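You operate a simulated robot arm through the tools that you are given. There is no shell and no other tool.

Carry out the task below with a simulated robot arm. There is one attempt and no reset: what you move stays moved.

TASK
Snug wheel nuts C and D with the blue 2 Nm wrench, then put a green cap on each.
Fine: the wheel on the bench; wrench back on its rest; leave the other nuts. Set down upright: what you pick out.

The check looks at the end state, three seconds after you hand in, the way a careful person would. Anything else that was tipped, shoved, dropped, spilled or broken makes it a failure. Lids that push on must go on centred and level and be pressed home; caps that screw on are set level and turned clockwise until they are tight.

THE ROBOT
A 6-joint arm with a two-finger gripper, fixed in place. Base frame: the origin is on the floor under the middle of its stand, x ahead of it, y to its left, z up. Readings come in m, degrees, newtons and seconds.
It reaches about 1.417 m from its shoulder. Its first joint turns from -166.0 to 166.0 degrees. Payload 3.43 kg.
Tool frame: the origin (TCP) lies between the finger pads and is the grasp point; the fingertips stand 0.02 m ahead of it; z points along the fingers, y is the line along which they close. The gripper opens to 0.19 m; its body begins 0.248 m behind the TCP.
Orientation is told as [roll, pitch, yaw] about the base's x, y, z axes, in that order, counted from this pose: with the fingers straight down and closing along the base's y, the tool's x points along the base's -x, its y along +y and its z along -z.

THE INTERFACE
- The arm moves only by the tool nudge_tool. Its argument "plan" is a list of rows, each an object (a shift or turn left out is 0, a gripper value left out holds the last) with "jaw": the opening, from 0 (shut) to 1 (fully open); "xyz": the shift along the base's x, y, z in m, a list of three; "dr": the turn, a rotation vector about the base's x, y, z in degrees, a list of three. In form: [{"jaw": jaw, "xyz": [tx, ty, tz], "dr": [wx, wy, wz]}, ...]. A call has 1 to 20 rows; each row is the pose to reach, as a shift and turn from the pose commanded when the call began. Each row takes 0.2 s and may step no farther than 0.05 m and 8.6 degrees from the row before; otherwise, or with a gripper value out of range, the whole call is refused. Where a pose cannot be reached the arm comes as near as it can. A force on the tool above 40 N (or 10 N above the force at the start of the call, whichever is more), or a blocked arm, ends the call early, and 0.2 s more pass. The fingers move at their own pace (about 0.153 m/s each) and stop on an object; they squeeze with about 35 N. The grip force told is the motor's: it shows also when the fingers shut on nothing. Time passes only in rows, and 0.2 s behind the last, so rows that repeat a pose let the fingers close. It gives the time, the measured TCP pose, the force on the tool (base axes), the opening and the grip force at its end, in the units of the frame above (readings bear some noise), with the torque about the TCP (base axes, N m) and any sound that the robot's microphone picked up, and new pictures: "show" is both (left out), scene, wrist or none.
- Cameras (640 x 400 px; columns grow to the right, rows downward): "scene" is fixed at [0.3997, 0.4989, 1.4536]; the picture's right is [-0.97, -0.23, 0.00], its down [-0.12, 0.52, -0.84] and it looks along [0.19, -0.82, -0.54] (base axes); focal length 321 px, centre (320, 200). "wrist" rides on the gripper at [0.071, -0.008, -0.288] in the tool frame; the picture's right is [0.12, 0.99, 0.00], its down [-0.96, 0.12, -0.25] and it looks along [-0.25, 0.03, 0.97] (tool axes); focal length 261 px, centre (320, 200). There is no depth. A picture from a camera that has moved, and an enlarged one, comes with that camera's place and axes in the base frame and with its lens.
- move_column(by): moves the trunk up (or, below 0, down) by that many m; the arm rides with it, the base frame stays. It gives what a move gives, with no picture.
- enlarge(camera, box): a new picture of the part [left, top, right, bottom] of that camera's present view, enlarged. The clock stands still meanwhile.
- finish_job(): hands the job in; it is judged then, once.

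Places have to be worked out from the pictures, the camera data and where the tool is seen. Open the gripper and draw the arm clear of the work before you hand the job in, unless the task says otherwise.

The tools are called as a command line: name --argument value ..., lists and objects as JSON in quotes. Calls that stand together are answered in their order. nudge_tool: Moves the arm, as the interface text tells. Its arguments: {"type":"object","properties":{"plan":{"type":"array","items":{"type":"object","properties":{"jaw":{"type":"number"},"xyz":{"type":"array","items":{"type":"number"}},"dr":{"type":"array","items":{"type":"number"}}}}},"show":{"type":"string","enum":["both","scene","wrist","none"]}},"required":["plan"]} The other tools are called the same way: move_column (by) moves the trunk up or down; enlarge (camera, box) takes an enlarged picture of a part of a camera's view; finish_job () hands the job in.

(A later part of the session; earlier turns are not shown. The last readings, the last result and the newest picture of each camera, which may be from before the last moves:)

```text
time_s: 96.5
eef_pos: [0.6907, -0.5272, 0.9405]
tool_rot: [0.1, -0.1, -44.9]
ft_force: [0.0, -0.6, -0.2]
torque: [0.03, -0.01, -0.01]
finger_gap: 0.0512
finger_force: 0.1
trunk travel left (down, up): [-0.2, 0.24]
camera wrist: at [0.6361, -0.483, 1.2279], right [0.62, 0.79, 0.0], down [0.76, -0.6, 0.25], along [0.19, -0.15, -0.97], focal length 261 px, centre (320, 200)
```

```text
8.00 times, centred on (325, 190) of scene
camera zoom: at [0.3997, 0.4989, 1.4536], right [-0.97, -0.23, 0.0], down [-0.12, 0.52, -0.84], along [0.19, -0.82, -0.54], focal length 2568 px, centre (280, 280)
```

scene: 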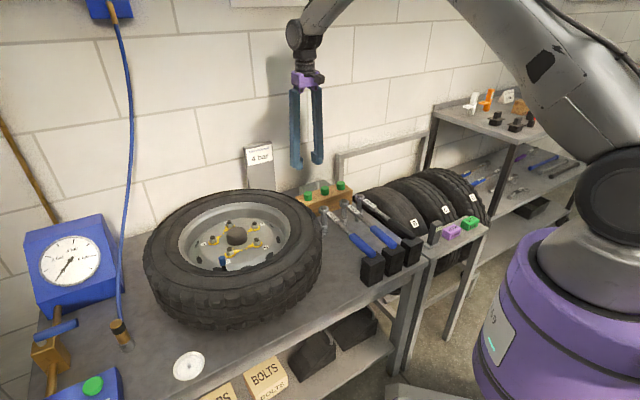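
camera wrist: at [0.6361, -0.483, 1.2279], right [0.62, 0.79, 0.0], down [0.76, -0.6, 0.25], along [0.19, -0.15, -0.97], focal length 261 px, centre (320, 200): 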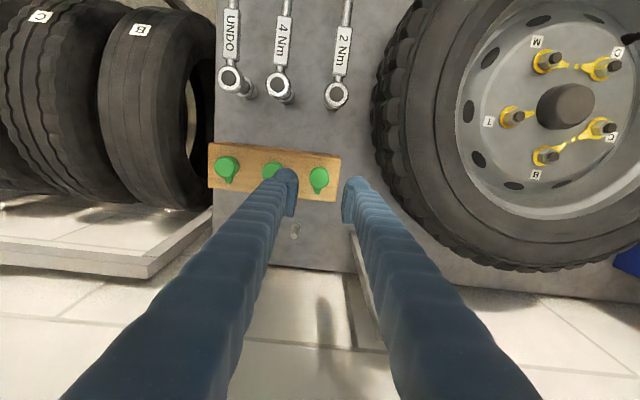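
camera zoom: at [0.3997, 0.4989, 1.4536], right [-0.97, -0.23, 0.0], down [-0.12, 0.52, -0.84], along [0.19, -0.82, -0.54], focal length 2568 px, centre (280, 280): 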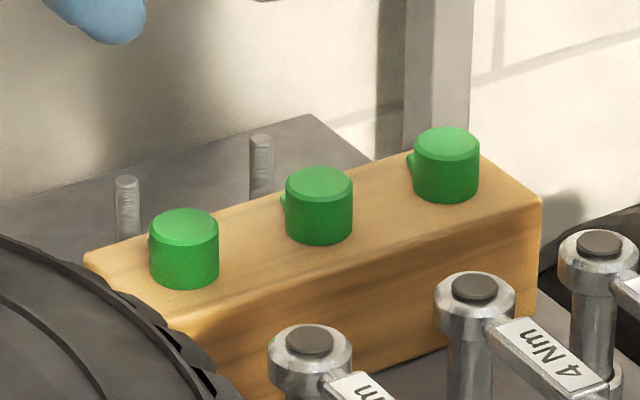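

The nearest cap is at (0.691, -0.527), top z 0.80, directly under the TCP. I'll narrow the jaws to 4.3 cm and descend to just above it.

nudge_tool --plan '[{"xyz": [0, 0, -0.03], "jaw": 0.225}, {"xyz": [0, 0, -0.06], "jaw": 0.225}, {"xyz": [0, 0, -0.09], "jaw": 0.225}, {"xyz": [0, 0, -0.105], "jaw": 0.225}, {"xyz": [0, 0, -0.105], "jaw": 0.225}]' --show "none"

enlarge --camera "wrist" --box '[230, 130, 410, 270]'

enlarge --camera "scene" --box '[285, 155, 365, 215]'

```text
time_s: 97.7
eef_pos: [0.6898, -0.5268, 0.8352]
tool_rot: [0.0, 0.1, -44.9]
ft_force: [-0.1, 0.5, -0.3]
torque: [-0.01, -0.01, 0.0]
finger_gap: 0.0427
finger_force: 0.1
trunk travel left (down, up): [-0.2, 0.24]
```

```text
2.86 times, centred on (320, 200) of wrist
camera zoom: at [0.6353, -0.4824, 1.123], right [0.62, 0.79, 0.0], down [0.76, -0.6, 0.25], along [0.19, -0.15, -0.97], focal length 745 px, centre (320, 200)
```

zoom: 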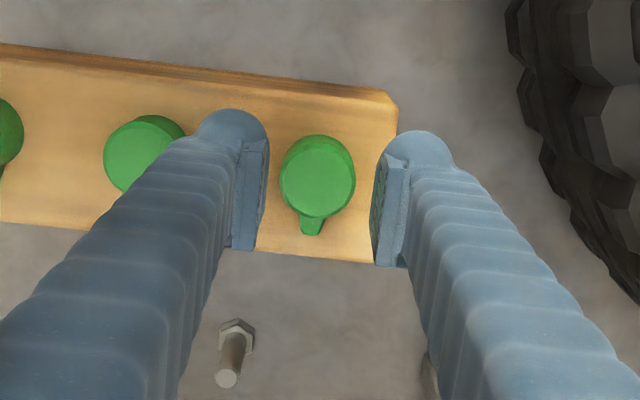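

```text
6.67 times, centred on (325, 185) of scene
camera zoom: at [0.3997, 0.4989, 1.4536], right [-0.97, -0.23, 0.0], down [-0.12, 0.52, -0.84], along [0.19, -0.82, -0.54], focal length 2140 px, centre (287, 300)
```

zoom: 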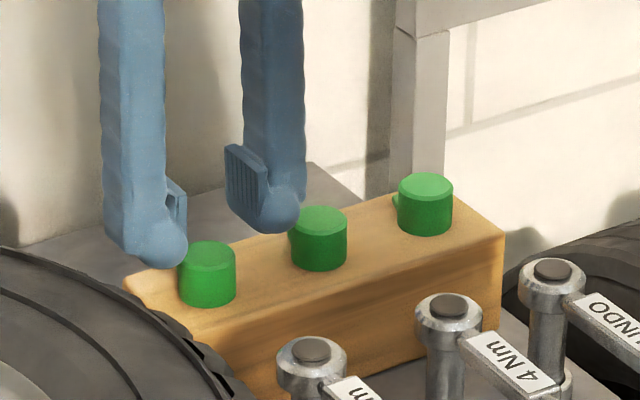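

Centred over the cap, with about 1 cm clear of its neighbour. I'll lower to z 0.80 and grip it.

nudge_tool --plan '[{"xyz": [0.0003, -0.0005, -0.012]}, {"xyz": [0.0003, -0.0005, -0.024]}, {"xyz": [0.0003, -0.0005, -0.032]}, {"xyz": [0.0003, -0.0005, -0.0355]}, {"xyz": [0.0003, -0.0005, -0.0355]}, {"xyz": [0.0003, -0.0005, -0.0355], "jaw": 0.0}, {"xyz": [0.0003, -0.0005, -0.0355], "jaw": 0.0}, {"xyz": [0.0003, -0.0005, -0.0355], "jaw": 0.0}]' --show "none"

enlarge --camera "wrist" --box '[230, 130, 410, 270]'

enlarge --camera "scene" --box '[285, 155, 365, 215]'

```text
time_s: 99.5
eef_pos: [0.6905, -0.5265, 0.8014]
tool_rot: [0.1, 0.1, -45.1]
ft_force: [-0.3, 0.6, 0.9]
torque: [0.02, 0.0, 0.0]
finger_gap: 0.0308
finger_force: 35.2
trunk travel left (down, up): [-0.2, 0.24]
```

```text
2.86 times, centred on (320, 200) of wrist
camera zoom: at [0.6362, -0.4831, 1.0885], right [0.62, 0.79, 0.0], down [0.76, -0.6, 0.25], along [0.19, -0.15, -0.97], focal length 745 px, centre (320, 200)
```

zoom: 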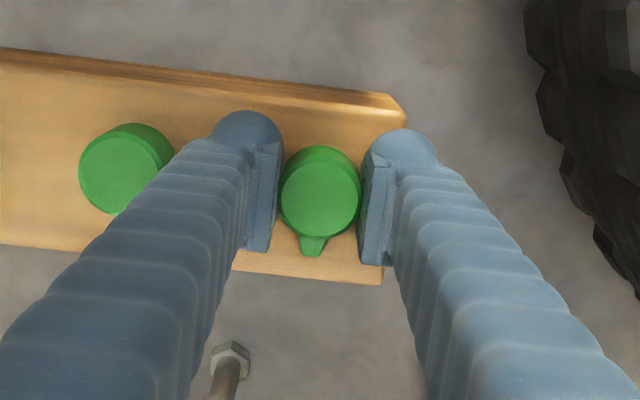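

```text
6.67 times, centred on (325, 185) of scene
camera zoom: at [0.3997, 0.4989, 1.4536], right [-0.97, -0.23, 0.0], down [-0.12, 0.52, -0.84], along [0.19, -0.82, -0.54], focal length 2140 px, centre (287, 300)
```

zoom: 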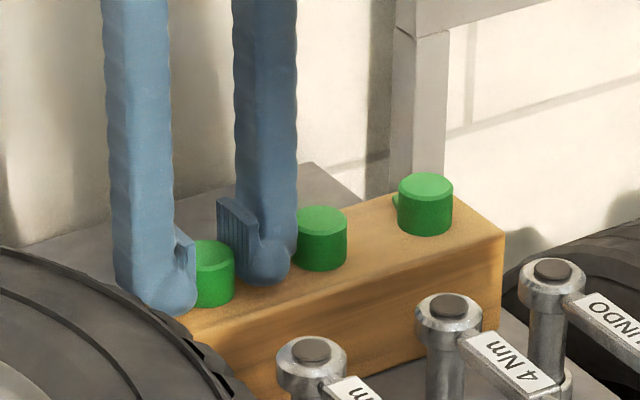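

The cap is gripped at a 31 mm gap. I'll lift it clear and carry it over nut C with the jaws turned tangential (yaw about +29°) so the fingers miss the hub.

nudge_tool --plan '[{"xyz": [0, 0, 0.02]}, {"xyz": [0, 0, 0.06]}, {"xyz": [0, 0, 0.1]}, {"xyz": [0, 0, 0.15]}, {"xyz": [0.015, 0.03, 0.16], "dr": [0, 0, 6]}, {"xyz": [0.035, 0.065, 0.16], "dr": [0, 0, 13]}, {"xyz": [0.054, 0.1, 0.16], "dr": [0, 0, 20]}, {"xyz": [0.073, 0.137, 0.16], "dr": [0, 0, 27]}, {"xyz": [0.092, 0.174, 0.16], "dr": [0, 0, 34]}, {"xyz": [0.111, 0.21, 0.16], "dr": [0, 0, 41]}, {"xyz": [0.13, 0.246, 0.16], "dr": [0, 0, 48]}, {"xyz": [0.149, 0.282, 0.16], "dr": [0, 0, 55]}, {"xyz": [0.168, 0.317, 0.16], "dr": [0, 0, 62]}, {"xyz": [0.185, 0.35, 0.16], "dr": [0, 0, 69]}, {"xyz": [0.1979, 0.3738, 0.16], "dr": [0, 0, 73.8]}, {"xyz": [0.1979, 0.3738, 0.13], "dr": [0, 0, 73.8]}, {"xyz": [0.1979, 0.3738, 0.1], "dr": [0, 0, 73.8]}, {"xyz": [0.1979, 0.3738, 0.1], "dr": [0, 0, 73.8]}]' --show "both"

enlarge --camera "scene" --box '[185, 190, 265, 260]'

enlarge --camera "wrist" --box '[260, 140, 380, 260]'

```text
time_s: 103.3
eef_pos: [0.8883, -0.1537, 0.9009]
tool_rot: [0.0, 0.0, 28.8]
ft_force: [0.6, -0.7, -0.7]
torque: [0.03, -0.01, -0.04]
finger_gap: 0.0308
finger_force: 34.6
trunk travel left (down, up): [-0.2, 0.24]
camera wrist: at [0.8323, -0.1946, 1.1893], right [-0.58, 0.81, 0.0], down [0.79, 0.56, 0.25], along [0.2, 0.14, -0.97], focal length 261 px, centre (320, 200)
```

scene: 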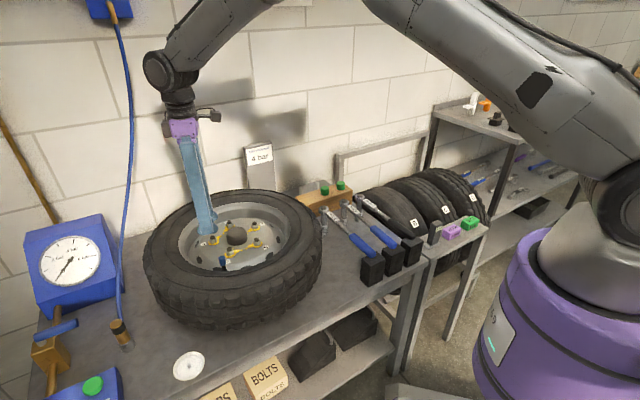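
wrist: 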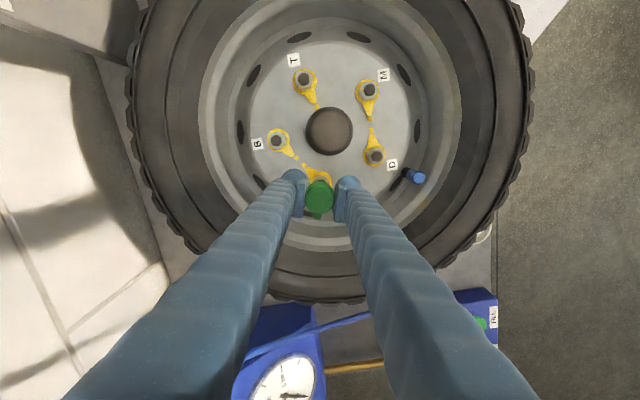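

```text
5.71 times, centred on (225, 225) of scene
camera zoom: at [0.3997, 0.4989, 1.4536], right [-0.97, -0.23, 0.0], down [-0.12, 0.52, -0.84], along [0.19, -0.82, -0.54], focal length 1835 px, centre (863, 57)
```

zoom: 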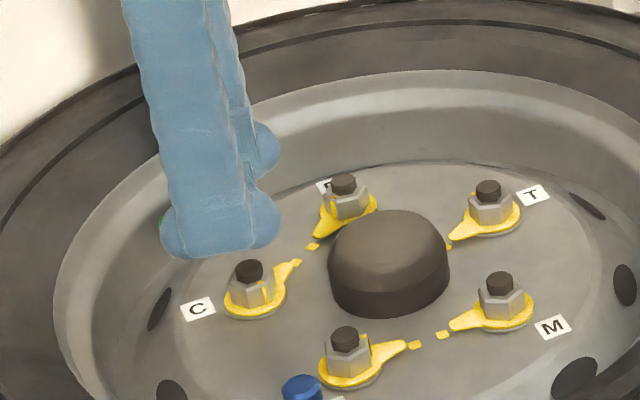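

```text
3.33 times, centred on (320, 200) of wrist
camera zoom: at [0.8323, -0.1946, 1.1893], right [-0.58, 0.81, 0.0], down [0.79, 0.56, 0.25], along [0.2, 0.14, -0.97], focal length 869 px, centre (320, 200)
```

zoom: 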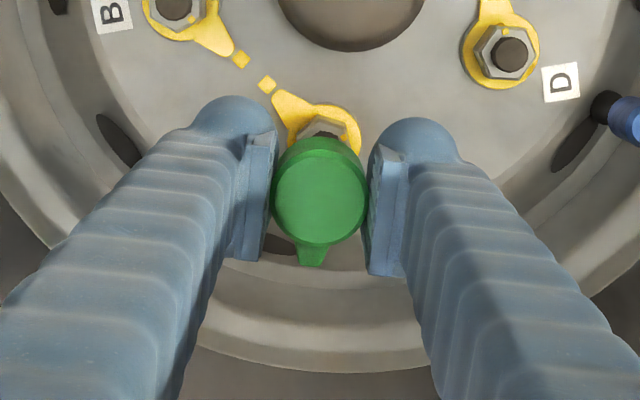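

Over nut C. The near finger hides the cap from the scene camera, so I'll use a close wrist view to align it.

enlarge --camera "wrist" --box '[295, 160, 345, 220]'

enlarge --camera "scene" --box '[195, 205, 245, 250]'

```text
6.67 times, centred on (320, 190) of wrist
camera zoom: at [0.8323, -0.1946, 1.1893], right [-0.58, 0.81, 0.0], down [0.79, 0.56, 0.25], along [0.2, 0.14, -0.97], focal length 1738 px, centre (320, 267)
```

zoom: 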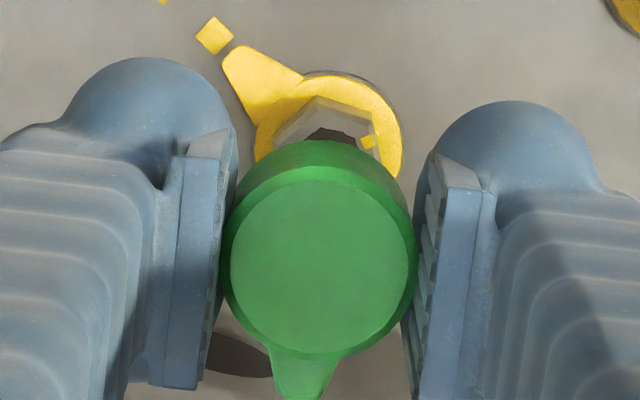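

```text
8.89 times, centred on (220, 228) of scene
camera zoom: at [0.3997, 0.4989, 1.4536], right [-0.97, -0.23, 0.0], down [-0.12, 0.52, -0.84], along [0.19, -0.82, -0.54], focal length 2854 px, centre (1209, -44)
```

zoom: 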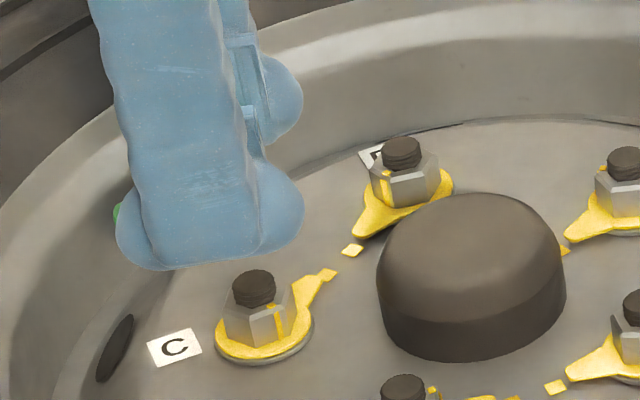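

The wrist view shows the nut about 6 mm toward the hub from the cap axis. I'll shift by that and lower 2.5 cm.

nudge_tool --plan '[{"xyz": [-0.003, -0.001, 0]}, {"xyz": [-0.0058, -0.002, 0]}, {"xyz": [-0.0058, -0.002, -0.012]}, {"xyz": [-0.0058, -0.002, -0.025]}, {"xyz": [-0.0058, -0.002, -0.025]}]' --show "none"

enlarge --camera "wrist" --box '[295, 160, 345, 220]'

enlarge --camera "scene" --box '[195, 210, 245, 255]'

```text
time_s: 104.5
eef_pos: [0.8838, -0.1561, 0.8753]
tool_rot: [0.0, 0.0, 28.8]
ft_force: [0.1, 0.0, -0.2]
torque: [0.02, 0.03, -0.02]
finger_gap: 0.031
finger_force: 35.1
trunk travel left (down, up): [-0.2, 0.24]
```

```text
6.67 times, centred on (320, 190) of wrist
camera zoom: at [0.8264, -0.1966, 1.1633], right [-0.58, 0.81, 0.0], down [0.79, 0.56, 0.25], along [0.2, 0.14, -0.97], focal length 1738 px, centre (320, 267)
```

zoom: 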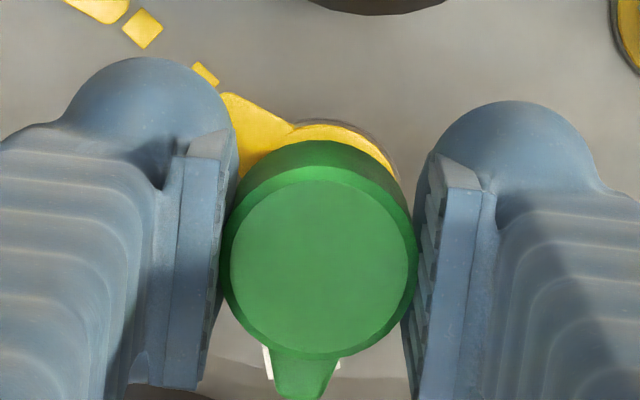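

```text
8.89 times, centred on (220, 232) of scene
camera zoom: at [0.3997, 0.4989, 1.4536], right [-0.97, -0.23, 0.0], down [-0.12, 0.52, -0.84], along [0.19, -0.82, -0.54], focal length 2854 px, centre (1209, -89)
```

zoom: 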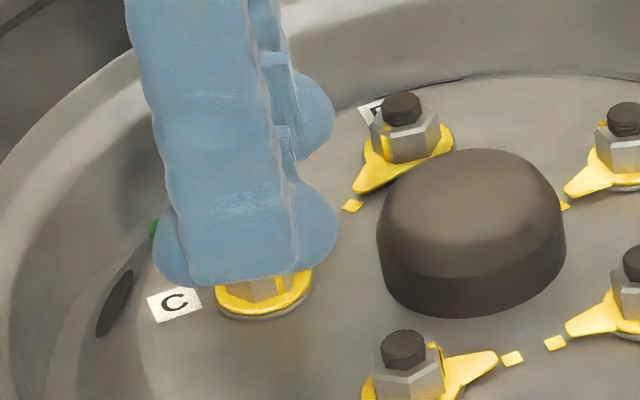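

Aligned within about 1 mm in both views. I'll lower the cap onto the nut in small steps, watching the force.

nudge_tool --plan '[{"xyz": [0.0, 0.0005, -0.004]}, {"xyz": [0, 0.0005, -0.008]}, {"xyz": [0, 0.0005, -0.011]}, {"xyz": [0, 0.0005, -0.013]}]' --show "none"

enlarge --camera "wrist" --box '[295, 160, 345, 220]'

enlarge --camera "scene" --box '[195, 210, 245, 255]'

```text
time_s: 105.5
eef_pos: [0.8835, -0.1544, 0.8618]
tool_rot: [-0.1, 0.1, 28.8]
ft_force: [-0.1, -0.5, 0.4]
torque: [0.04, 0.02, 0.01]
finger_gap: 0.031
finger_force: 34.8
trunk travel left (down, up): [-0.2, 0.24]
```

```text
6.67 times, centred on (320, 190) of wrist
camera zoom: at [0.8267, -0.1961, 1.1502], right [-0.58, 0.81, 0.0], down [0.79, 0.56, 0.25], along [0.2, 0.14, -0.97], focal length 1738 px, centre (320, 267)
```

zoom: 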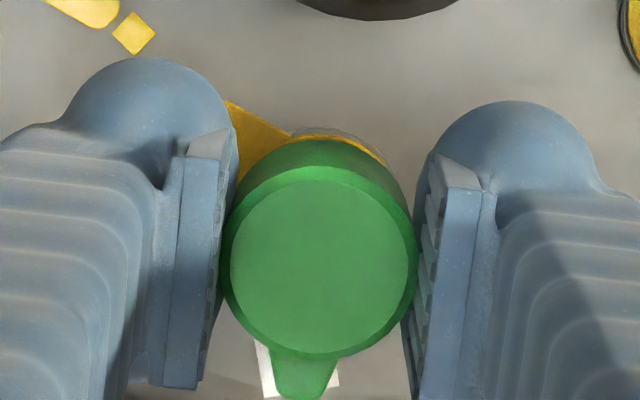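

```text
8.89 times, centred on (220, 232) of scene
camera zoom: at [0.3997, 0.4989, 1.4536], right [-0.97, -0.23, 0.0], down [-0.12, 0.52, -0.84], along [0.19, -0.82, -0.54], focal length 2854 px, centre (1209, -89)
```

zoom: 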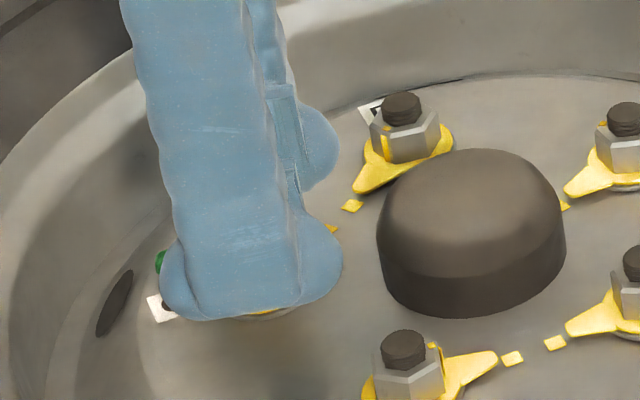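

No contact yet, and still centred. I'll ease down further.

nudge_tool --plan '[{"xyz": [-0.0007, -0.0003, -0.002]}, {"xyz": [-0.0007, -0.0003, -0.004]}, {"xyz": [-0.0007, -0.0003, -0.006]}]' --show "none"

nudge_tool --plan '[{"xyz": [0, 0, -0.002]}, {"xyz": [0, 0, -0.004]}]' --show "none"

enlarge --camera "wrist" --box '[295, 160, 345, 220]'

```text
time_s: 106.3
eef_pos: [0.8829, -0.1564, 0.8555]
tool_rot: [0.0, 0.0, 28.7]
ft_force: [-0.9, 0.0, -0.9]
torque: [-0.01, 0.01, -0.01]
finger_gap: 0.0308
finger_force: 34.4
trunk travel left (down, up): [-0.2, 0.24]
```

```text
time_s: 106.9
eef_pos: [0.8814, -0.1566, 0.8525]
tool_rot: [0.0, 0.0, 28.7]
ft_force: [-0.9, -0.3, -0.4]
torque: [0.0, 0.01, -0.02]
finger_gap: 0.031
finger_force: 34.8
trunk travel left (down, up): [-0.2, 0.24]
```

```text
6.67 times, centred on (320, 190) of wrist
camera zoom: at [0.8258, -0.1966, 1.1404], right [-0.58, 0.81, 0.0], down [0.79, 0.56, 0.25], along [0.2, 0.14, -0.97], focal length 1738 px, centre (320, 267)
```

zoom: 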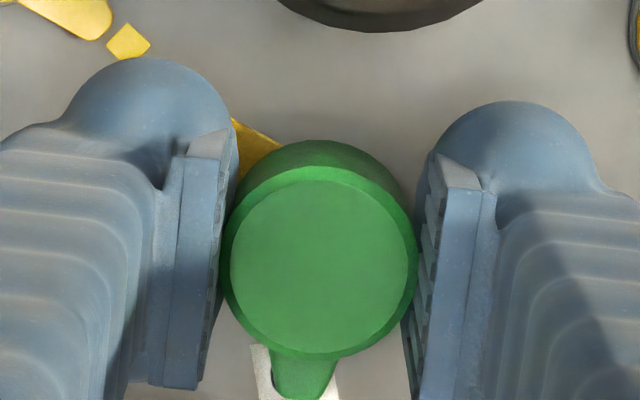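

It's sliding over the nut freely. Lowering further until it meets resistance.

nudge_tool --plan '[{"xyz": [0, 0, -0.0015]}, {"xyz": [0, 0, -0.003]}]' --show "none"

nudge_tool --plan '[{"xyz": [0, 0, -0.0015]}, {"xyz": [0, 0, -0.003]}]' --show "none"

```text
time_s: 107.5
eef_pos: [0.8838, -0.1543, 0.8493]
tool_rot: [0.0, 0.0, 28.8]
ft_force: [0.6, 0.3, -0.5]
torque: [-0.02, 0.01, 0.0]
finger_gap: 0.031
finger_force: 35.1
trunk travel left (down, up): [-0.2, 0.24]
```

```text
time_s: 108.1
eef_pos: [0.8822, -0.1562, 0.8469]
tool_rot: [0.1, 0.0, 28.8]
ft_force: [0.0, 0.5, 3.9]
torque: [0.1, -0.04, 0.02]
finger_gap: 0.0308
finger_force: 35.1
trunk travel left (down, up): [-0.2, 0.24]
```

First contact at 3.9 N. I'll press gently further.

nudge_tool --plan '[{"xyz": [0, 0, -0.001]}, {"xyz": [0, 0, -0.002]}]' --show "none"

enlarge --camera "scene" --box '[195, 210, 245, 255]'

enlarge --camera "wrist" --box '[270, 150, 370, 250]'

```text
time_s: 108.7
eef_pos: [0.8822, -0.1557, 0.846]
tool_rot: [-0.2, -0.1, 28.8]
ft_force: [-0.3, -0.7, 20.1]
torque: [0.01, 0.04, -0.01]
finger_gap: 0.0307
finger_force: 35.0
trunk travel left (down, up): [-0.2, 0.24]
```

```text
8.89 times, centred on (220, 232) of scene
camera zoom: at [0.3997, 0.4989, 1.4536], right [-0.97, -0.23, 0.0], down [-0.12, 0.52, -0.84], along [0.19, -0.82, -0.54], focal length 2854 px, centre (1209, -89)
```

zoom: 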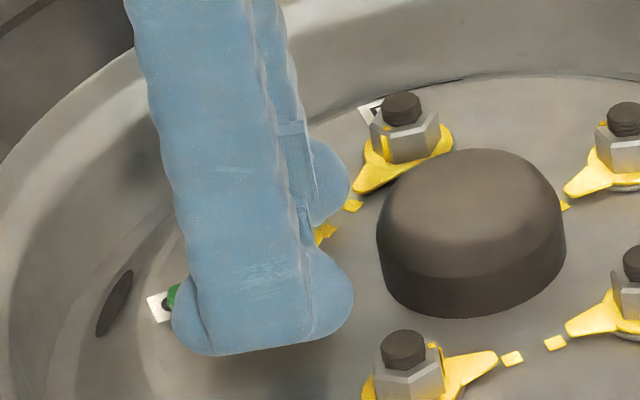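

```text
4.00 times, centred on (320, 200) of wrist
camera zoom: at [0.8251, -0.1965, 1.1346], right [-0.58, 0.81, 0.0], down [0.79, 0.56, 0.25], along [0.2, 0.14, -0.97], focal length 1043 px, centre (320, 200)
```

zoom: 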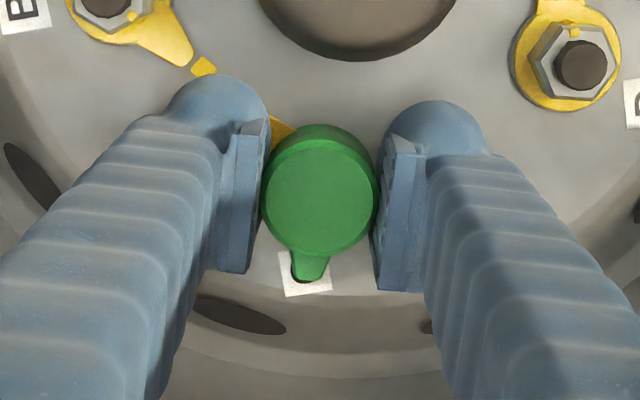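

20 N so far. Next I'll release, rise, close the fingers, and press squarely on the cap top so the fingers can't be what's bottoming out.

nudge_tool --plan '[{"xyz": [0, 0, 0.001], "jaw": 0.2}, {"xyz": [0, 0, 0.001], "jaw": 0.21}, {"xyz": [0, 0, 0.001], "jaw": 0.21}, {"xyz": [0, 0, 0.02], "jaw": 0.21}, {"xyz": [0, 0, 0.05], "jaw": 0.21}, {"xyz": [0, 0, 0.07], "jaw": 0.21}, {"xyz": [0, 0, 0.07], "jaw": 0.21}]' --show "none"

enlarge --camera "wrist" --box '[270, 130, 370, 230]'

enlarge --camera "scene" --box '[195, 215, 245, 260]'

```text
time_s: 110.3
eef_pos: [0.882, -0.1545, 0.9147]
tool_rot: [-0.1, 0.1, 28.8]
ft_force: [1.0, 0.5, 0.8]
torque: [0.0, -0.01, 0.0]
finger_gap: 0.0401
finger_force: 0.0
trunk travel left (down, up): [-0.2, 0.24]
```

```text
4.00 times, centred on (320, 180) of wrist
camera zoom: at [0.8257, -0.1964, 1.2024], right [-0.58, 0.81, 0.0], down [0.79, 0.56, 0.25], along [0.2, 0.14, -0.97], focal length 1043 px, centre (320, 280)
```

zoom: 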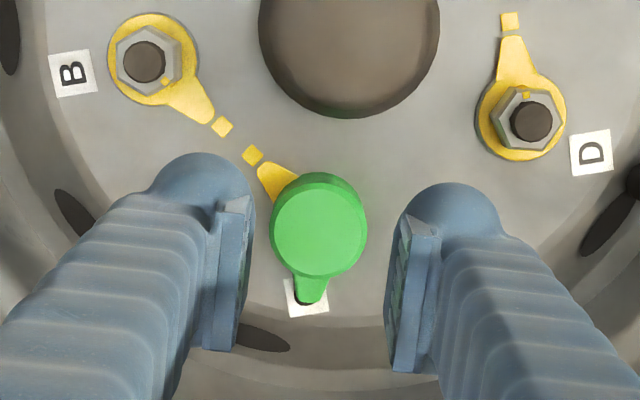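

```text
8.89 times, centred on (220, 238) of scene
camera zoom: at [0.3997, 0.4989, 1.4536], right [-0.97, -0.23, 0.0], down [-0.12, 0.52, -0.84], along [0.19, -0.82, -0.54], focal length 2854 px, centre (1209, -133)
```

zoom: 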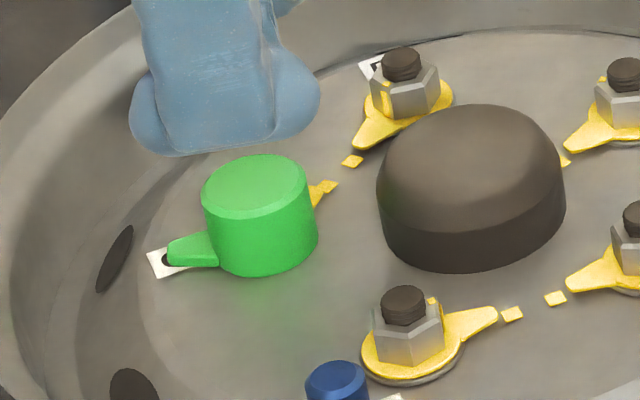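

The cap sits level over nut C. I'll close the fingers and press down on the cap's centre.

nudge_tool --plan '[{"jaw": 0.0}, {"jaw": 0.0}, {"jaw": 0.0, "xyz": [0, 0, -0.015]}, {"jaw": 0.0, "xyz": [0, 0, -0.03]}, {"jaw": 0.0, "xyz": [0, 0, -0.04]}, {"jaw": 0.0, "xyz": [0, 0, -0.044]}, {"jaw": 0.0, "xyz": [0, 0, -0.046]}]' --show "none"

enlarge --camera "scene" --box '[195, 215, 245, 260]'

```text
time_s: 111.9
eef_pos: [0.8822, -0.1559, 0.8695]
tool_rot: [0.0, -0.1, 28.9]
ft_force: [-1.9, 0.1, 5.6]
torque: [-0.02, 0.05, -0.02]
finger_gap: 0.0057
finger_force: 34.6
trunk travel left (down, up): [-0.2, 0.24]
```

```text
8.89 times, centred on (220, 238) of scene
camera zoom: at [0.3997, 0.4989, 1.4536], right [-0.97, -0.23, 0.0], down [-0.12, 0.52, -0.84], along [0.19, -0.82, -0.54], focal length 2854 px, centre (1209, -133)
```

zoom: 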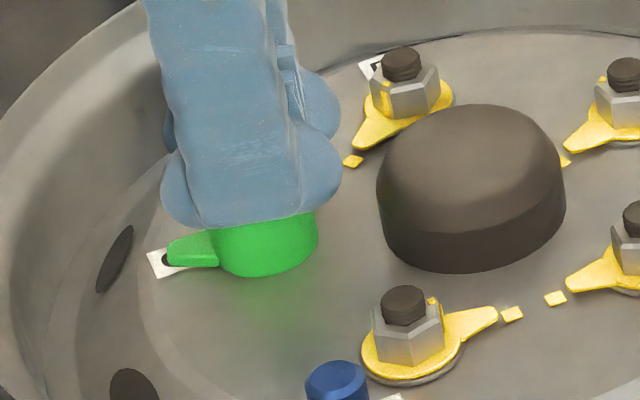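

In contact with the cap top at 5.6 N. I'll press on gradually.

nudge_tool --plan '[{"jaw": 0.0, "xyz": [0, 0, -0.001]}, {"jaw": 0.0, "xyz": [0, 0, -0.0015]}]' --show "none"

nudge_tool --plan '[{"jaw": 0.0, "xyz": [0, 0, -0.001]}, {"jaw": 0.0, "xyz": [0, 0, -0.001]}]' --show "none"

```text
time_s: 112.5
eef_pos: [0.8818, -0.1561, 0.8694]
tool_rot: [0.0, -0.1, 28.9]
ft_force: [-1.9, 0.4, 17.5]
torque: [0.04, 0.05, 0.01]
finger_gap: 0.0063
finger_force: 34.1
trunk travel left (down, up): [-0.2, 0.24]
```

```text
time_s: 113.1
eef_pos: [0.8818, -0.1566, 0.8688]
tool_rot: [-0.1, -0.1, 28.7]
ft_force: [-0.3, 1.0, 29.2]
torque: [0.05, -0.03, 0.0]
finger_gap: 0.0061
finger_force: 34.2
trunk travel left (down, up): [-0.2, 0.24]
```

At 29 N it isn't moving down any further. I'll press a touch more, staying under the 40 N limit.

nudge_tool --plan '[{"jaw": 0.0, "xyz": [0, 0, -0.0005]}, {"jaw": 0.0, "xyz": [0, 0, -0.0007]}, {"jaw": 0.0, "xyz": [0, 0, -0.0007]}]' --show "none"

enlarge --camera "scene" --box '[200, 225, 235, 255]'

```text
time_s: 114.0
eef_pos: [0.8826, -0.1553, 0.8689]
tool_rot: [-0.1, -0.1, 28.9]
ft_force: [-3.9, 0.9, 15.5]
torque: [0.02, 0.09, 0.02]
finger_gap: 0.006
finger_force: 34.5
trunk travel left (down, up): [-0.2, 0.24]
stopped in row 3: the force on the tool passed its limit at 40 N (the readings are from after the stop); the commanded pose is now the measured one
```

```text
13.33 times, centred on (218, 240) of scene
camera zoom: at [0.3997, 0.4989, 1.4536], right [-0.97, -0.23, 0.0], down [-0.12, 0.52, -0.84], along [0.19, -0.82, -0.54], focal length 4281 px, centre (1687, -333)
```

zoom: 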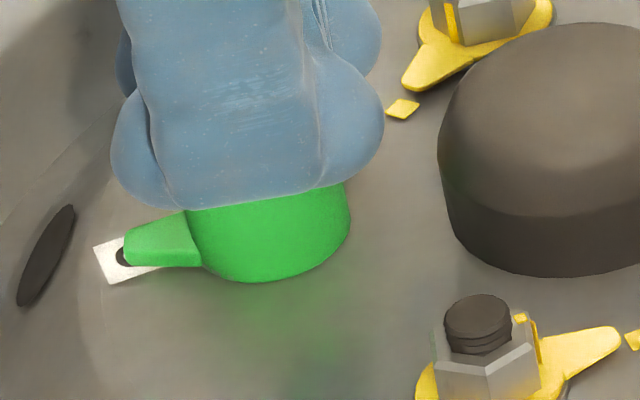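

Pressed to 40 N with no more travel, so the cap is home. I'll raise and inspect it.

nudge_tool --plan '[{"jaw": 0.0, "xyz": [0, 0, 0.01]}, {"jaw": 0.0, "xyz": [0, 0, 0.04]}, {"jaw": 0.2, "xyz": [0, 0, 0.08]}, {"jaw": 0.27, "xyz": [-0.02, -0.01, 0.11]}, {"jaw": 0.27, "xyz": [-0.05, -0.03, 0.13]}, {"jaw": 0.27, "xyz": [-0.05, -0.03, 0.13]}]' --show "none"

enlarge --camera "scene" --box '[200, 220, 240, 255]'

enlarge --camera "wrist" --box '[250, 150, 390, 290]'

```text
time_s: 115.4
eef_pos: [0.8331, -0.1852, 0.9974]
tool_rot: [-0.1, 0.0, 28.8]
ft_force: [0.8, -1.0, -0.4]
torque: [0.06, -0.01, 0.03]
finger_gap: 0.0514
finger_force: 0.0
trunk travel left (down, up): [-0.2, 0.24]
```

```text
11.43 times, centred on (220, 238) of scene
camera zoom: at [0.3997, 0.4989, 1.4536], right [-0.97, -0.23, 0.0], down [-0.12, 0.52, -0.84], along [0.19, -0.82, -0.54], focal length 3669 px, centre (1463, -229)
```

zoom: 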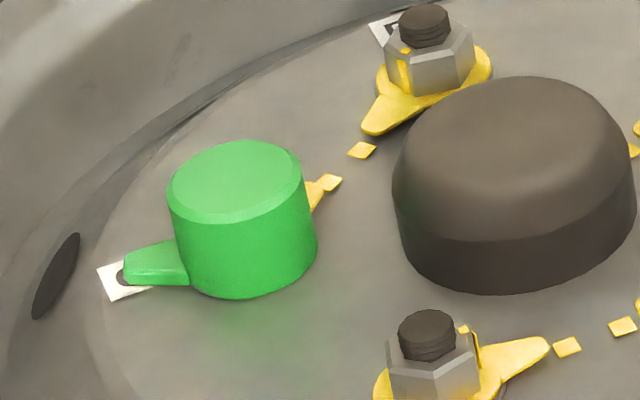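

```text
2.86 times, centred on (320, 220) of wrist
camera zoom: at [0.7762, -0.228, 1.2847], right [-0.58, 0.81, 0.0], down [0.79, 0.56, 0.25], along [0.2, 0.14, -0.97], focal length 745 px, centre (320, 143)
```

zoom: 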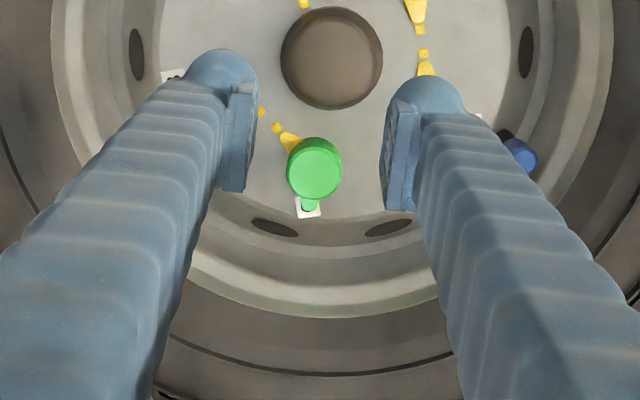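

Cap one is seated level over nut C. Now I'll go back for the middle cap near (0.637, -0.581).

nudge_tool --plan '[{"xyz": [-0.016, -0.033, 0.01], "dr": [0, 0, -6], "jaw": 0.27}, {"xyz": [-0.032, -0.066, 0.01], "dr": [0, 0, -13]}, {"xyz": [-0.049, -0.099, 0.01], "dr": [0, 0, -20]}, {"xyz": [-0.066, -0.132, 0.01], "dr": [0, 0, -27]}, {"xyz": [-0.083, -0.166, 0.01], "dr": [0, 0, -34]}, {"xyz": [-0.1, -0.2, 0.01], "dr": [0, 0, -41]}, {"xyz": [-0.117, -0.234, 0.01], "dr": [0, 0, -48]}, {"xyz": [-0.133, -0.267, 0.01], "dr": [0, 0, -55]}, {"xyz": [-0.149, -0.3, 0.01], "dr": [0, 0, -61]}, {"xyz": [-0.165, -0.333, 0.01], "dr": [0, 0, -67]}, {"xyz": [-0.18, -0.365, 0], "dr": [0, 0, -71]}, {"xyz": [-0.1961, -0.3958, -0.02], "dr": [0, 0, -73.8]}, {"xyz": [-0.1961, -0.3958, -0.06], "dr": [0, 0, -73.8], "jaw": 0.225}, {"xyz": [-0.1961, -0.3958, -0.06], "dr": [0, 0, -73.8], "jaw": 0.225}]' --show "both"

enlarge --camera "wrist" --box '[230, 110, 410, 250]'

```text
time_s: 118.4
eef_pos: [0.6361, -0.5824, 0.9354]
tool_rot: [-0.2, -0.1, -45.0]
ft_force: [0.1, -0.3, -0.3]
torque: [-0.02, 0.0, 0.02]
finger_gap: 0.0424
finger_force: 0.0
trunk travel left (down, up): [-0.2, 0.24]
camera wrist: at [0.5819, -0.5371, 1.2243], right [0.62, 0.79, 0.0], down [0.76, -0.6, 0.25], along [0.19, -0.16, -0.97], focal length 261 px, centre (320, 200)
```

scene: 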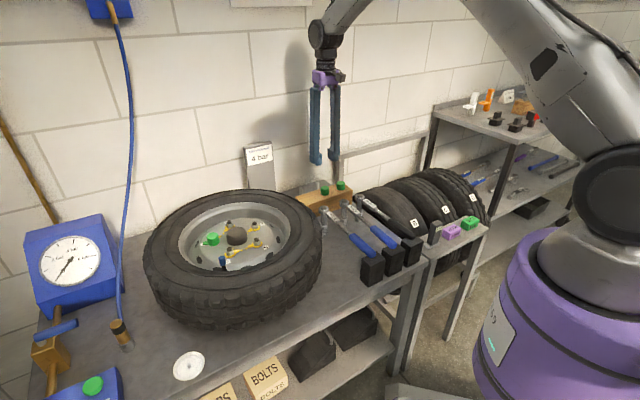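
wrist: 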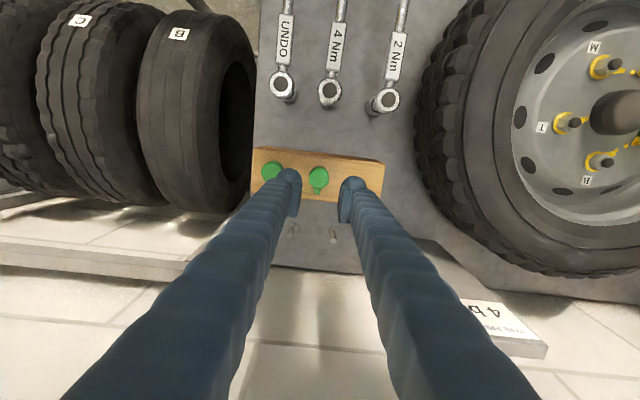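

```text
2.86 times, centred on (320, 180) of wrist
camera zoom: at [0.5819, -0.5371, 1.2243], right [0.62, 0.79, 0.0], down [0.76, -0.6, 0.25], along [0.19, -0.16, -0.97], focal length 745 px, centre (320, 257)
```

zoom: 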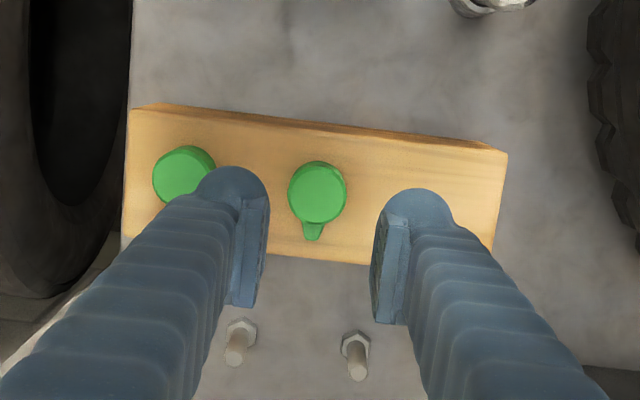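

Cap two is nearly centred under the tool. I'll apply a 1 mm correction and descend in stages to grip it.

nudge_tool --plan '[{"xyz": [-0.0006, -0.0006, -0.03]}, {"xyz": [-0.0006, -0.0006, -0.06]}, {"xyz": [-0.0006, -0.0006, -0.09]}, {"xyz": [-0.0006, -0.0006, -0.1]}, {"xyz": [-0.0006, -0.0006, -0.1]}]' --show "none"

enlarge --camera "wrist" --box '[230, 130, 410, 270]'

enlarge --camera "scene" --box '[285, 155, 365, 215]'

```text
time_s: 119.6
eef_pos: [0.6373, -0.5816, 0.8365]
tool_rot: [0.0, -0.1, -45.0]
ft_force: [-0.4, 0.5, 0.1]
torque: [-0.01, 0.01, 0.02]
finger_gap: 0.043
finger_force: 0.1
trunk travel left (down, up): [-0.2, 0.24]
```

```text
2.86 times, centred on (320, 200) of wrist
camera zoom: at [0.582, -0.537, 1.1245], right [0.62, 0.79, 0.0], down [0.76, -0.6, 0.25], along [0.19, -0.16, -0.97], focal length 745 px, centre (320, 200)
```

zoom: 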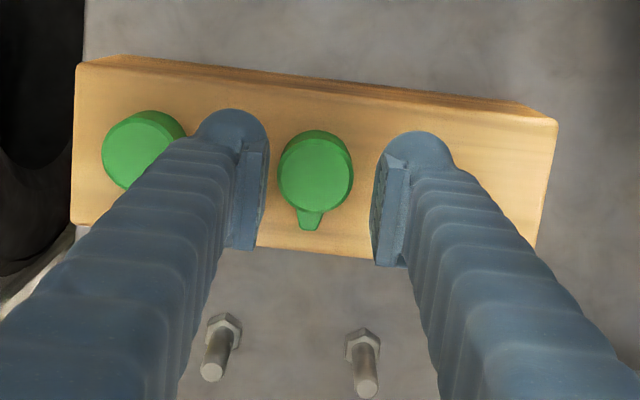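

```text
6.67 times, centred on (325, 185) of scene
camera zoom: at [0.3997, 0.4989, 1.4536], right [-0.97, -0.23, 0.0], down [-0.12, 0.52, -0.84], along [0.19, -0.82, -0.54], focal length 2140 px, centre (287, 300)
```

zoom: 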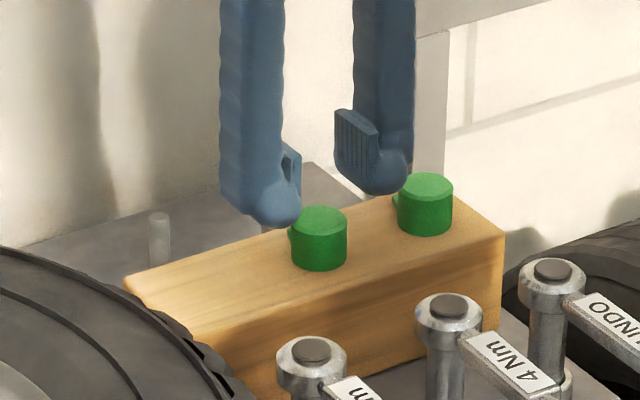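

Nearly centred. I'll correct about 1 mm toward -y of the tool, lower and grip.

nudge_tool --plan '[{"xyz": [-0.0009, -0.0009, -0.012]}, {"xyz": [-0.0009, -0.0009, -0.024]}, {"xyz": [-0.0009, -0.0009, -0.032]}, {"xyz": [-0.0009, -0.0009, -0.0355]}, {"xyz": [-0.0009, -0.0009, -0.0355]}, {"xyz": [-0.0009, -0.0009, -0.0355], "jaw": 0.0}, {"xyz": [-0.0009, -0.0009, -0.0355], "jaw": 0.0}, {"xyz": [-0.0009, -0.0009, -0.0355], "jaw": 0.0}]' --show "none"

enlarge --camera "wrist" --box '[230, 130, 410, 270]'

```text
time_s: 121.4
eef_pos: [0.6358, -0.582, 0.8026]
tool_rot: [-0.1, -0.1, -45.0]
ft_force: [-0.1, 0.4, -0.1]
torque: [0.04, 0.04, -0.05]
finger_gap: 0.0308
finger_force: 35.2
trunk travel left (down, up): [-0.2, 0.24]
```

```text
2.86 times, centred on (320, 200) of wrist
camera zoom: at [0.5813, -0.5379, 1.0893], right [0.62, 0.79, 0.0], down [0.76, -0.6, 0.25], along [0.19, -0.16, -0.97], focal length 745 px, centre (320, 200)
```

zoom: 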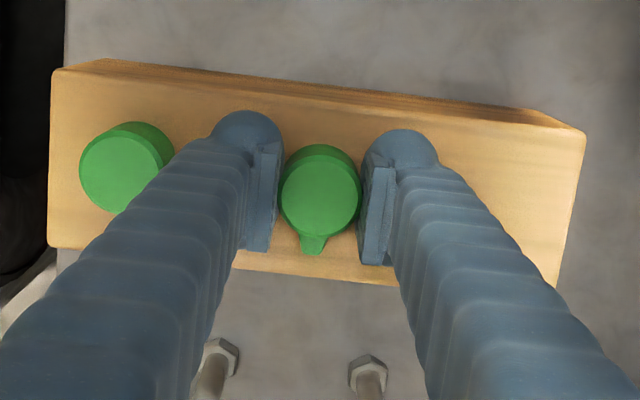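

Cap two is gripped. I'll lift it and carry it over nut D with the jaws tangential there (yaw about -85°).

nudge_tool --plan '[{"xyz": [0, 0, 0.02]}, {"xyz": [0, 0, 0.06]}, {"xyz": [0, 0, 0.1]}, {"xyz": [0, 0, 0.15]}, {"xyz": [0.012, 0.03, 0.16], "dr": [0, 0, -3]}, {"xyz": [0.028, 0.074, 0.16], "dr": [0, 0, -7]}, {"xyz": [0.044, 0.116, 0.16], "dr": [0, 0, -11]}, {"xyz": [0.06, 0.159, 0.16], "dr": [0, 0, -15]}, {"xyz": [0.076, 0.201, 0.16], "dr": [0, 0, -19]}, {"xyz": [0.092, 0.243, 0.16], "dr": [0, 0, -23]}, {"xyz": [0.108, 0.285, 0.16], "dr": [0, 0, -27]}, {"xyz": [0.124, 0.328, 0.16], "dr": [0, 0, -31]}, {"xyz": [0.14, 0.37, 0.16], "dr": [0, 0, -35]}, {"xyz": [0.156, 0.412, 0.16], "dr": [0, 0, -38]}, {"xyz": [0.168, 0.445, 0.16], "dr": [0, 0, -40.3]}, {"xyz": [0.1755, 0.464, 0.16], "dr": [0, 0, -40.3]}, {"xyz": [0.1755, 0.464, 0.13], "dr": [0, 0, -40.3]}, {"xyz": [0.1755, 0.464, 0.1], "dr": [0, 0, -40.3]}, {"xyz": [0.1755, 0.464, 0.1], "dr": [0, 0, -40.3]}]' --show "both"

enlarge --camera "wrist" --box '[295, 160, 345, 220]'

enlarge --camera "scene" --box '[205, 215, 255, 265]'

```text
time_s: 125.4
eef_pos: [0.813, -0.1183, 0.9012]
tool_rot: [-0.1, -0.1, -85.2]
ft_force: [-0.9, 0.2, 0.9]
torque: [0.02, 0.01, 0.03]
finger_gap: 0.0307
finger_force: 35.3
trunk travel left (down, up): [-0.2, 0.24]
camera wrist: at [0.7991, -0.049, 1.1892], right [0.98, 0.2, 0.0], down [0.19, -0.95, 0.25], along [0.05, -0.24, -0.97], focal length 261 px, centre (320, 200)
```

scene: 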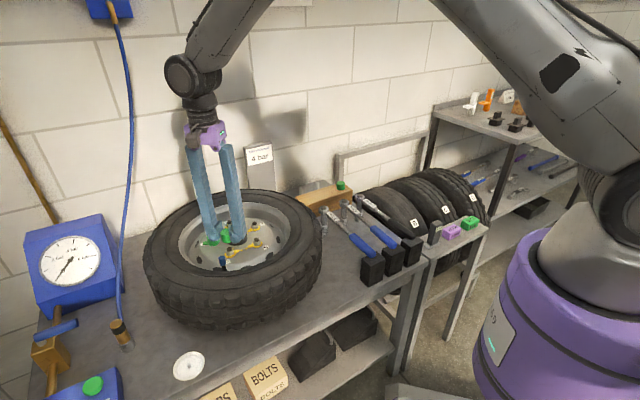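
wrist: 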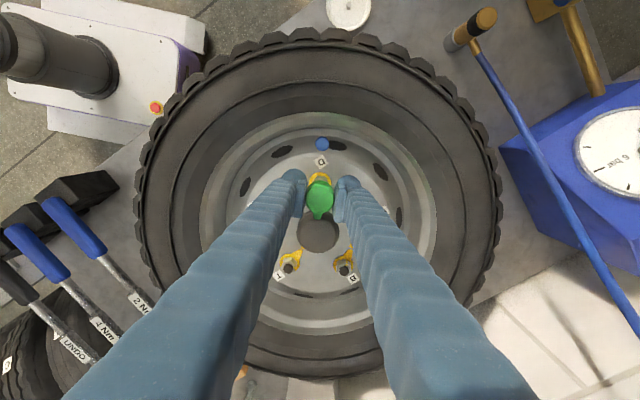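

```text
6.67 times, centred on (320, 190) of wrist
camera zoom: at [0.7991, -0.049, 1.1892], right [0.98, 0.2, 0.0], down [0.19, -0.95, 0.25], along [0.05, -0.24, -0.97], focal length 1738 px, centre (320, 267)
```

zoom: 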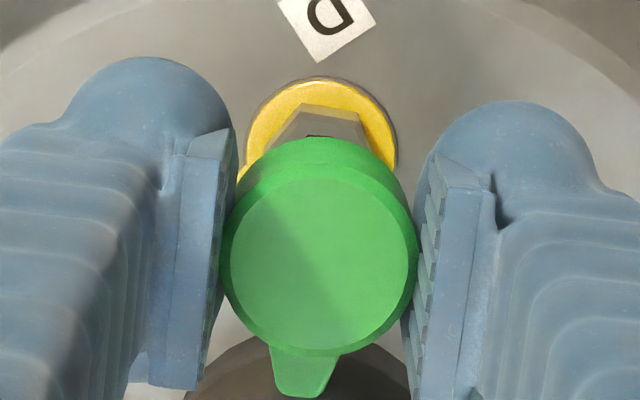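

```text
8.00 times, centred on (230, 240) of scene
camera zoom: at [0.3997, 0.4989, 1.4536], right [-0.97, -0.23, 0.0], down [-0.12, 0.52, -0.84], along [0.19, -0.82, -0.54], focal length 2568 px, centre (1040, -120)
```

zoom: 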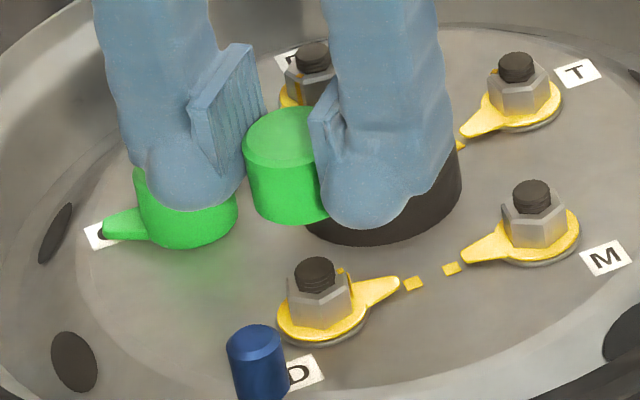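

Both cameras agree that the cap needs about 5.4 mm in +y. I'll correct and lower 2.5 cm.

nudge_tool --plan '[{"xyz": [-0.0004, 0.0027, 0]}, {"xyz": [-0.0008, 0.0054, 0]}, {"xyz": [-0.0008, 0.0054, -0.012]}, {"xyz": [-0.0008, 0.0054, -0.025]}, {"xyz": [-0.0008, 0.0054, -0.025]}]' --show "none"

enlarge --camera "wrist" --box '[295, 160, 345, 220]'

enlarge --camera "scene" --box '[205, 220, 255, 265]'

```text
time_s: 126.6
eef_pos: [0.8095, -0.1131, 0.8758]
tool_rot: [-0.1, -0.1, -85.2]
ft_force: [-0.6, -0.6, 0.1]
torque: [-0.01, 0.01, 0.0]
finger_gap: 0.0309
finger_force: 35.1
trunk travel left (down, up): [-0.2, 0.24]
```

```text
6.67 times, centred on (320, 190) of wrist
camera zoom: at [0.7984, -0.0432, 1.1641], right [0.98, 0.2, 0.0], down [0.19, -0.95, 0.25], along [0.05, -0.24, -0.97], focal length 1738 px, centre (320, 267)
```

zoom: 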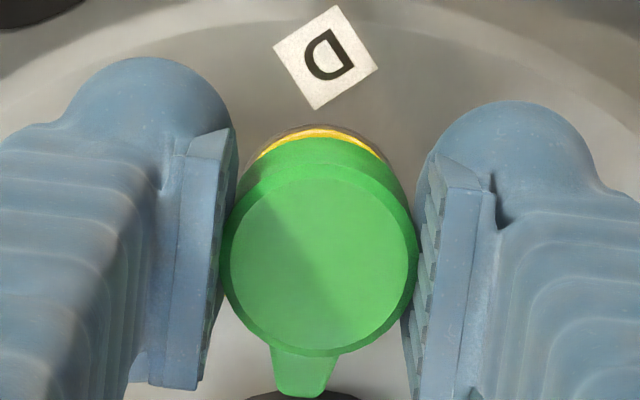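

```text
8.89 times, centred on (230, 242) of scene
camera zoom: at [0.3997, 0.4989, 1.4536], right [-0.97, -0.23, 0.0], down [-0.12, 0.52, -0.84], along [0.19, -0.82, -0.54], focal length 2854 px, centre (1120, -178)
```

zoom: 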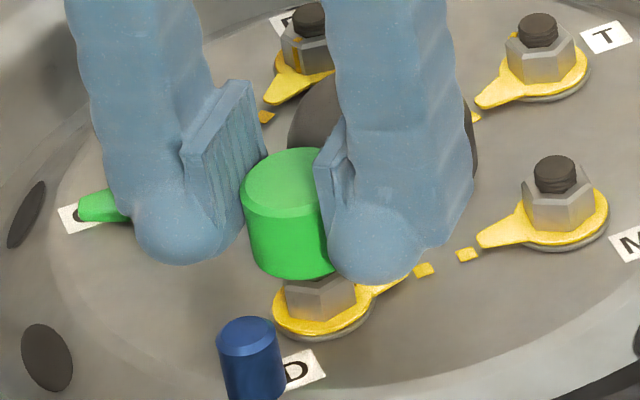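

Aligned within about 1 mm by the wrist view, with the scene suggesting a hair toward -y. I'll nudge 1 mm and lower in small steps.

nudge_tool --plan '[{"xyz": [0.0003, -0.0005, -0.004]}, {"xyz": [0.0005, -0.001, -0.008]}, {"xyz": [0.0005, -0.001, -0.011]}, {"xyz": [0.0005, -0.001, -0.013]}]' --show "none"

enlarge --camera "wrist" --box '[295, 160, 345, 220]'

enlarge --camera "scene" --box '[205, 220, 255, 265]'

```text
time_s: 127.6
eef_pos: [0.8104, -0.1144, 0.8634]
tool_rot: [-0.1, -0.1, -85.2]
ft_force: [-0.5, 0.3, -0.3]
torque: [0.0, 0.0, 0.02]
finger_gap: 0.0309
finger_force: 34.7
trunk travel left (down, up): [-0.2, 0.24]
```

```text
6.67 times, centred on (320, 190) of wrist
camera zoom: at [0.7988, -0.0443, 1.1512], right [0.98, 0.2, 0.0], down [0.19, -0.95, 0.25], along [0.05, -0.24, -0.97], focal length 1738 px, centre (320, 267)
```

zoom: 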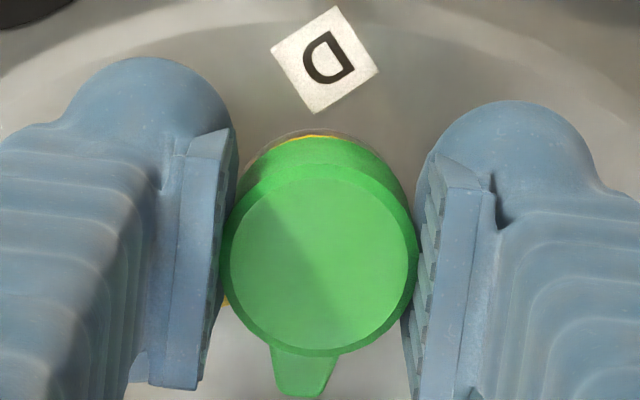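

```text
8.89 times, centred on (230, 242) of scene
camera zoom: at [0.3997, 0.4989, 1.4536], right [-0.97, -0.23, 0.0], down [-0.12, 0.52, -0.84], along [0.19, -0.82, -0.54], focal length 2854 px, centre (1120, -178)
```

zoom: 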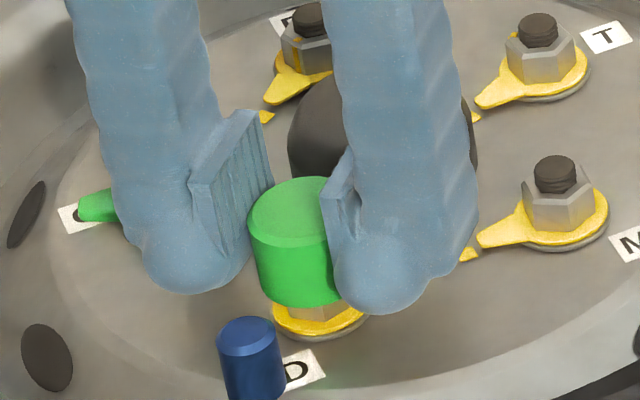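

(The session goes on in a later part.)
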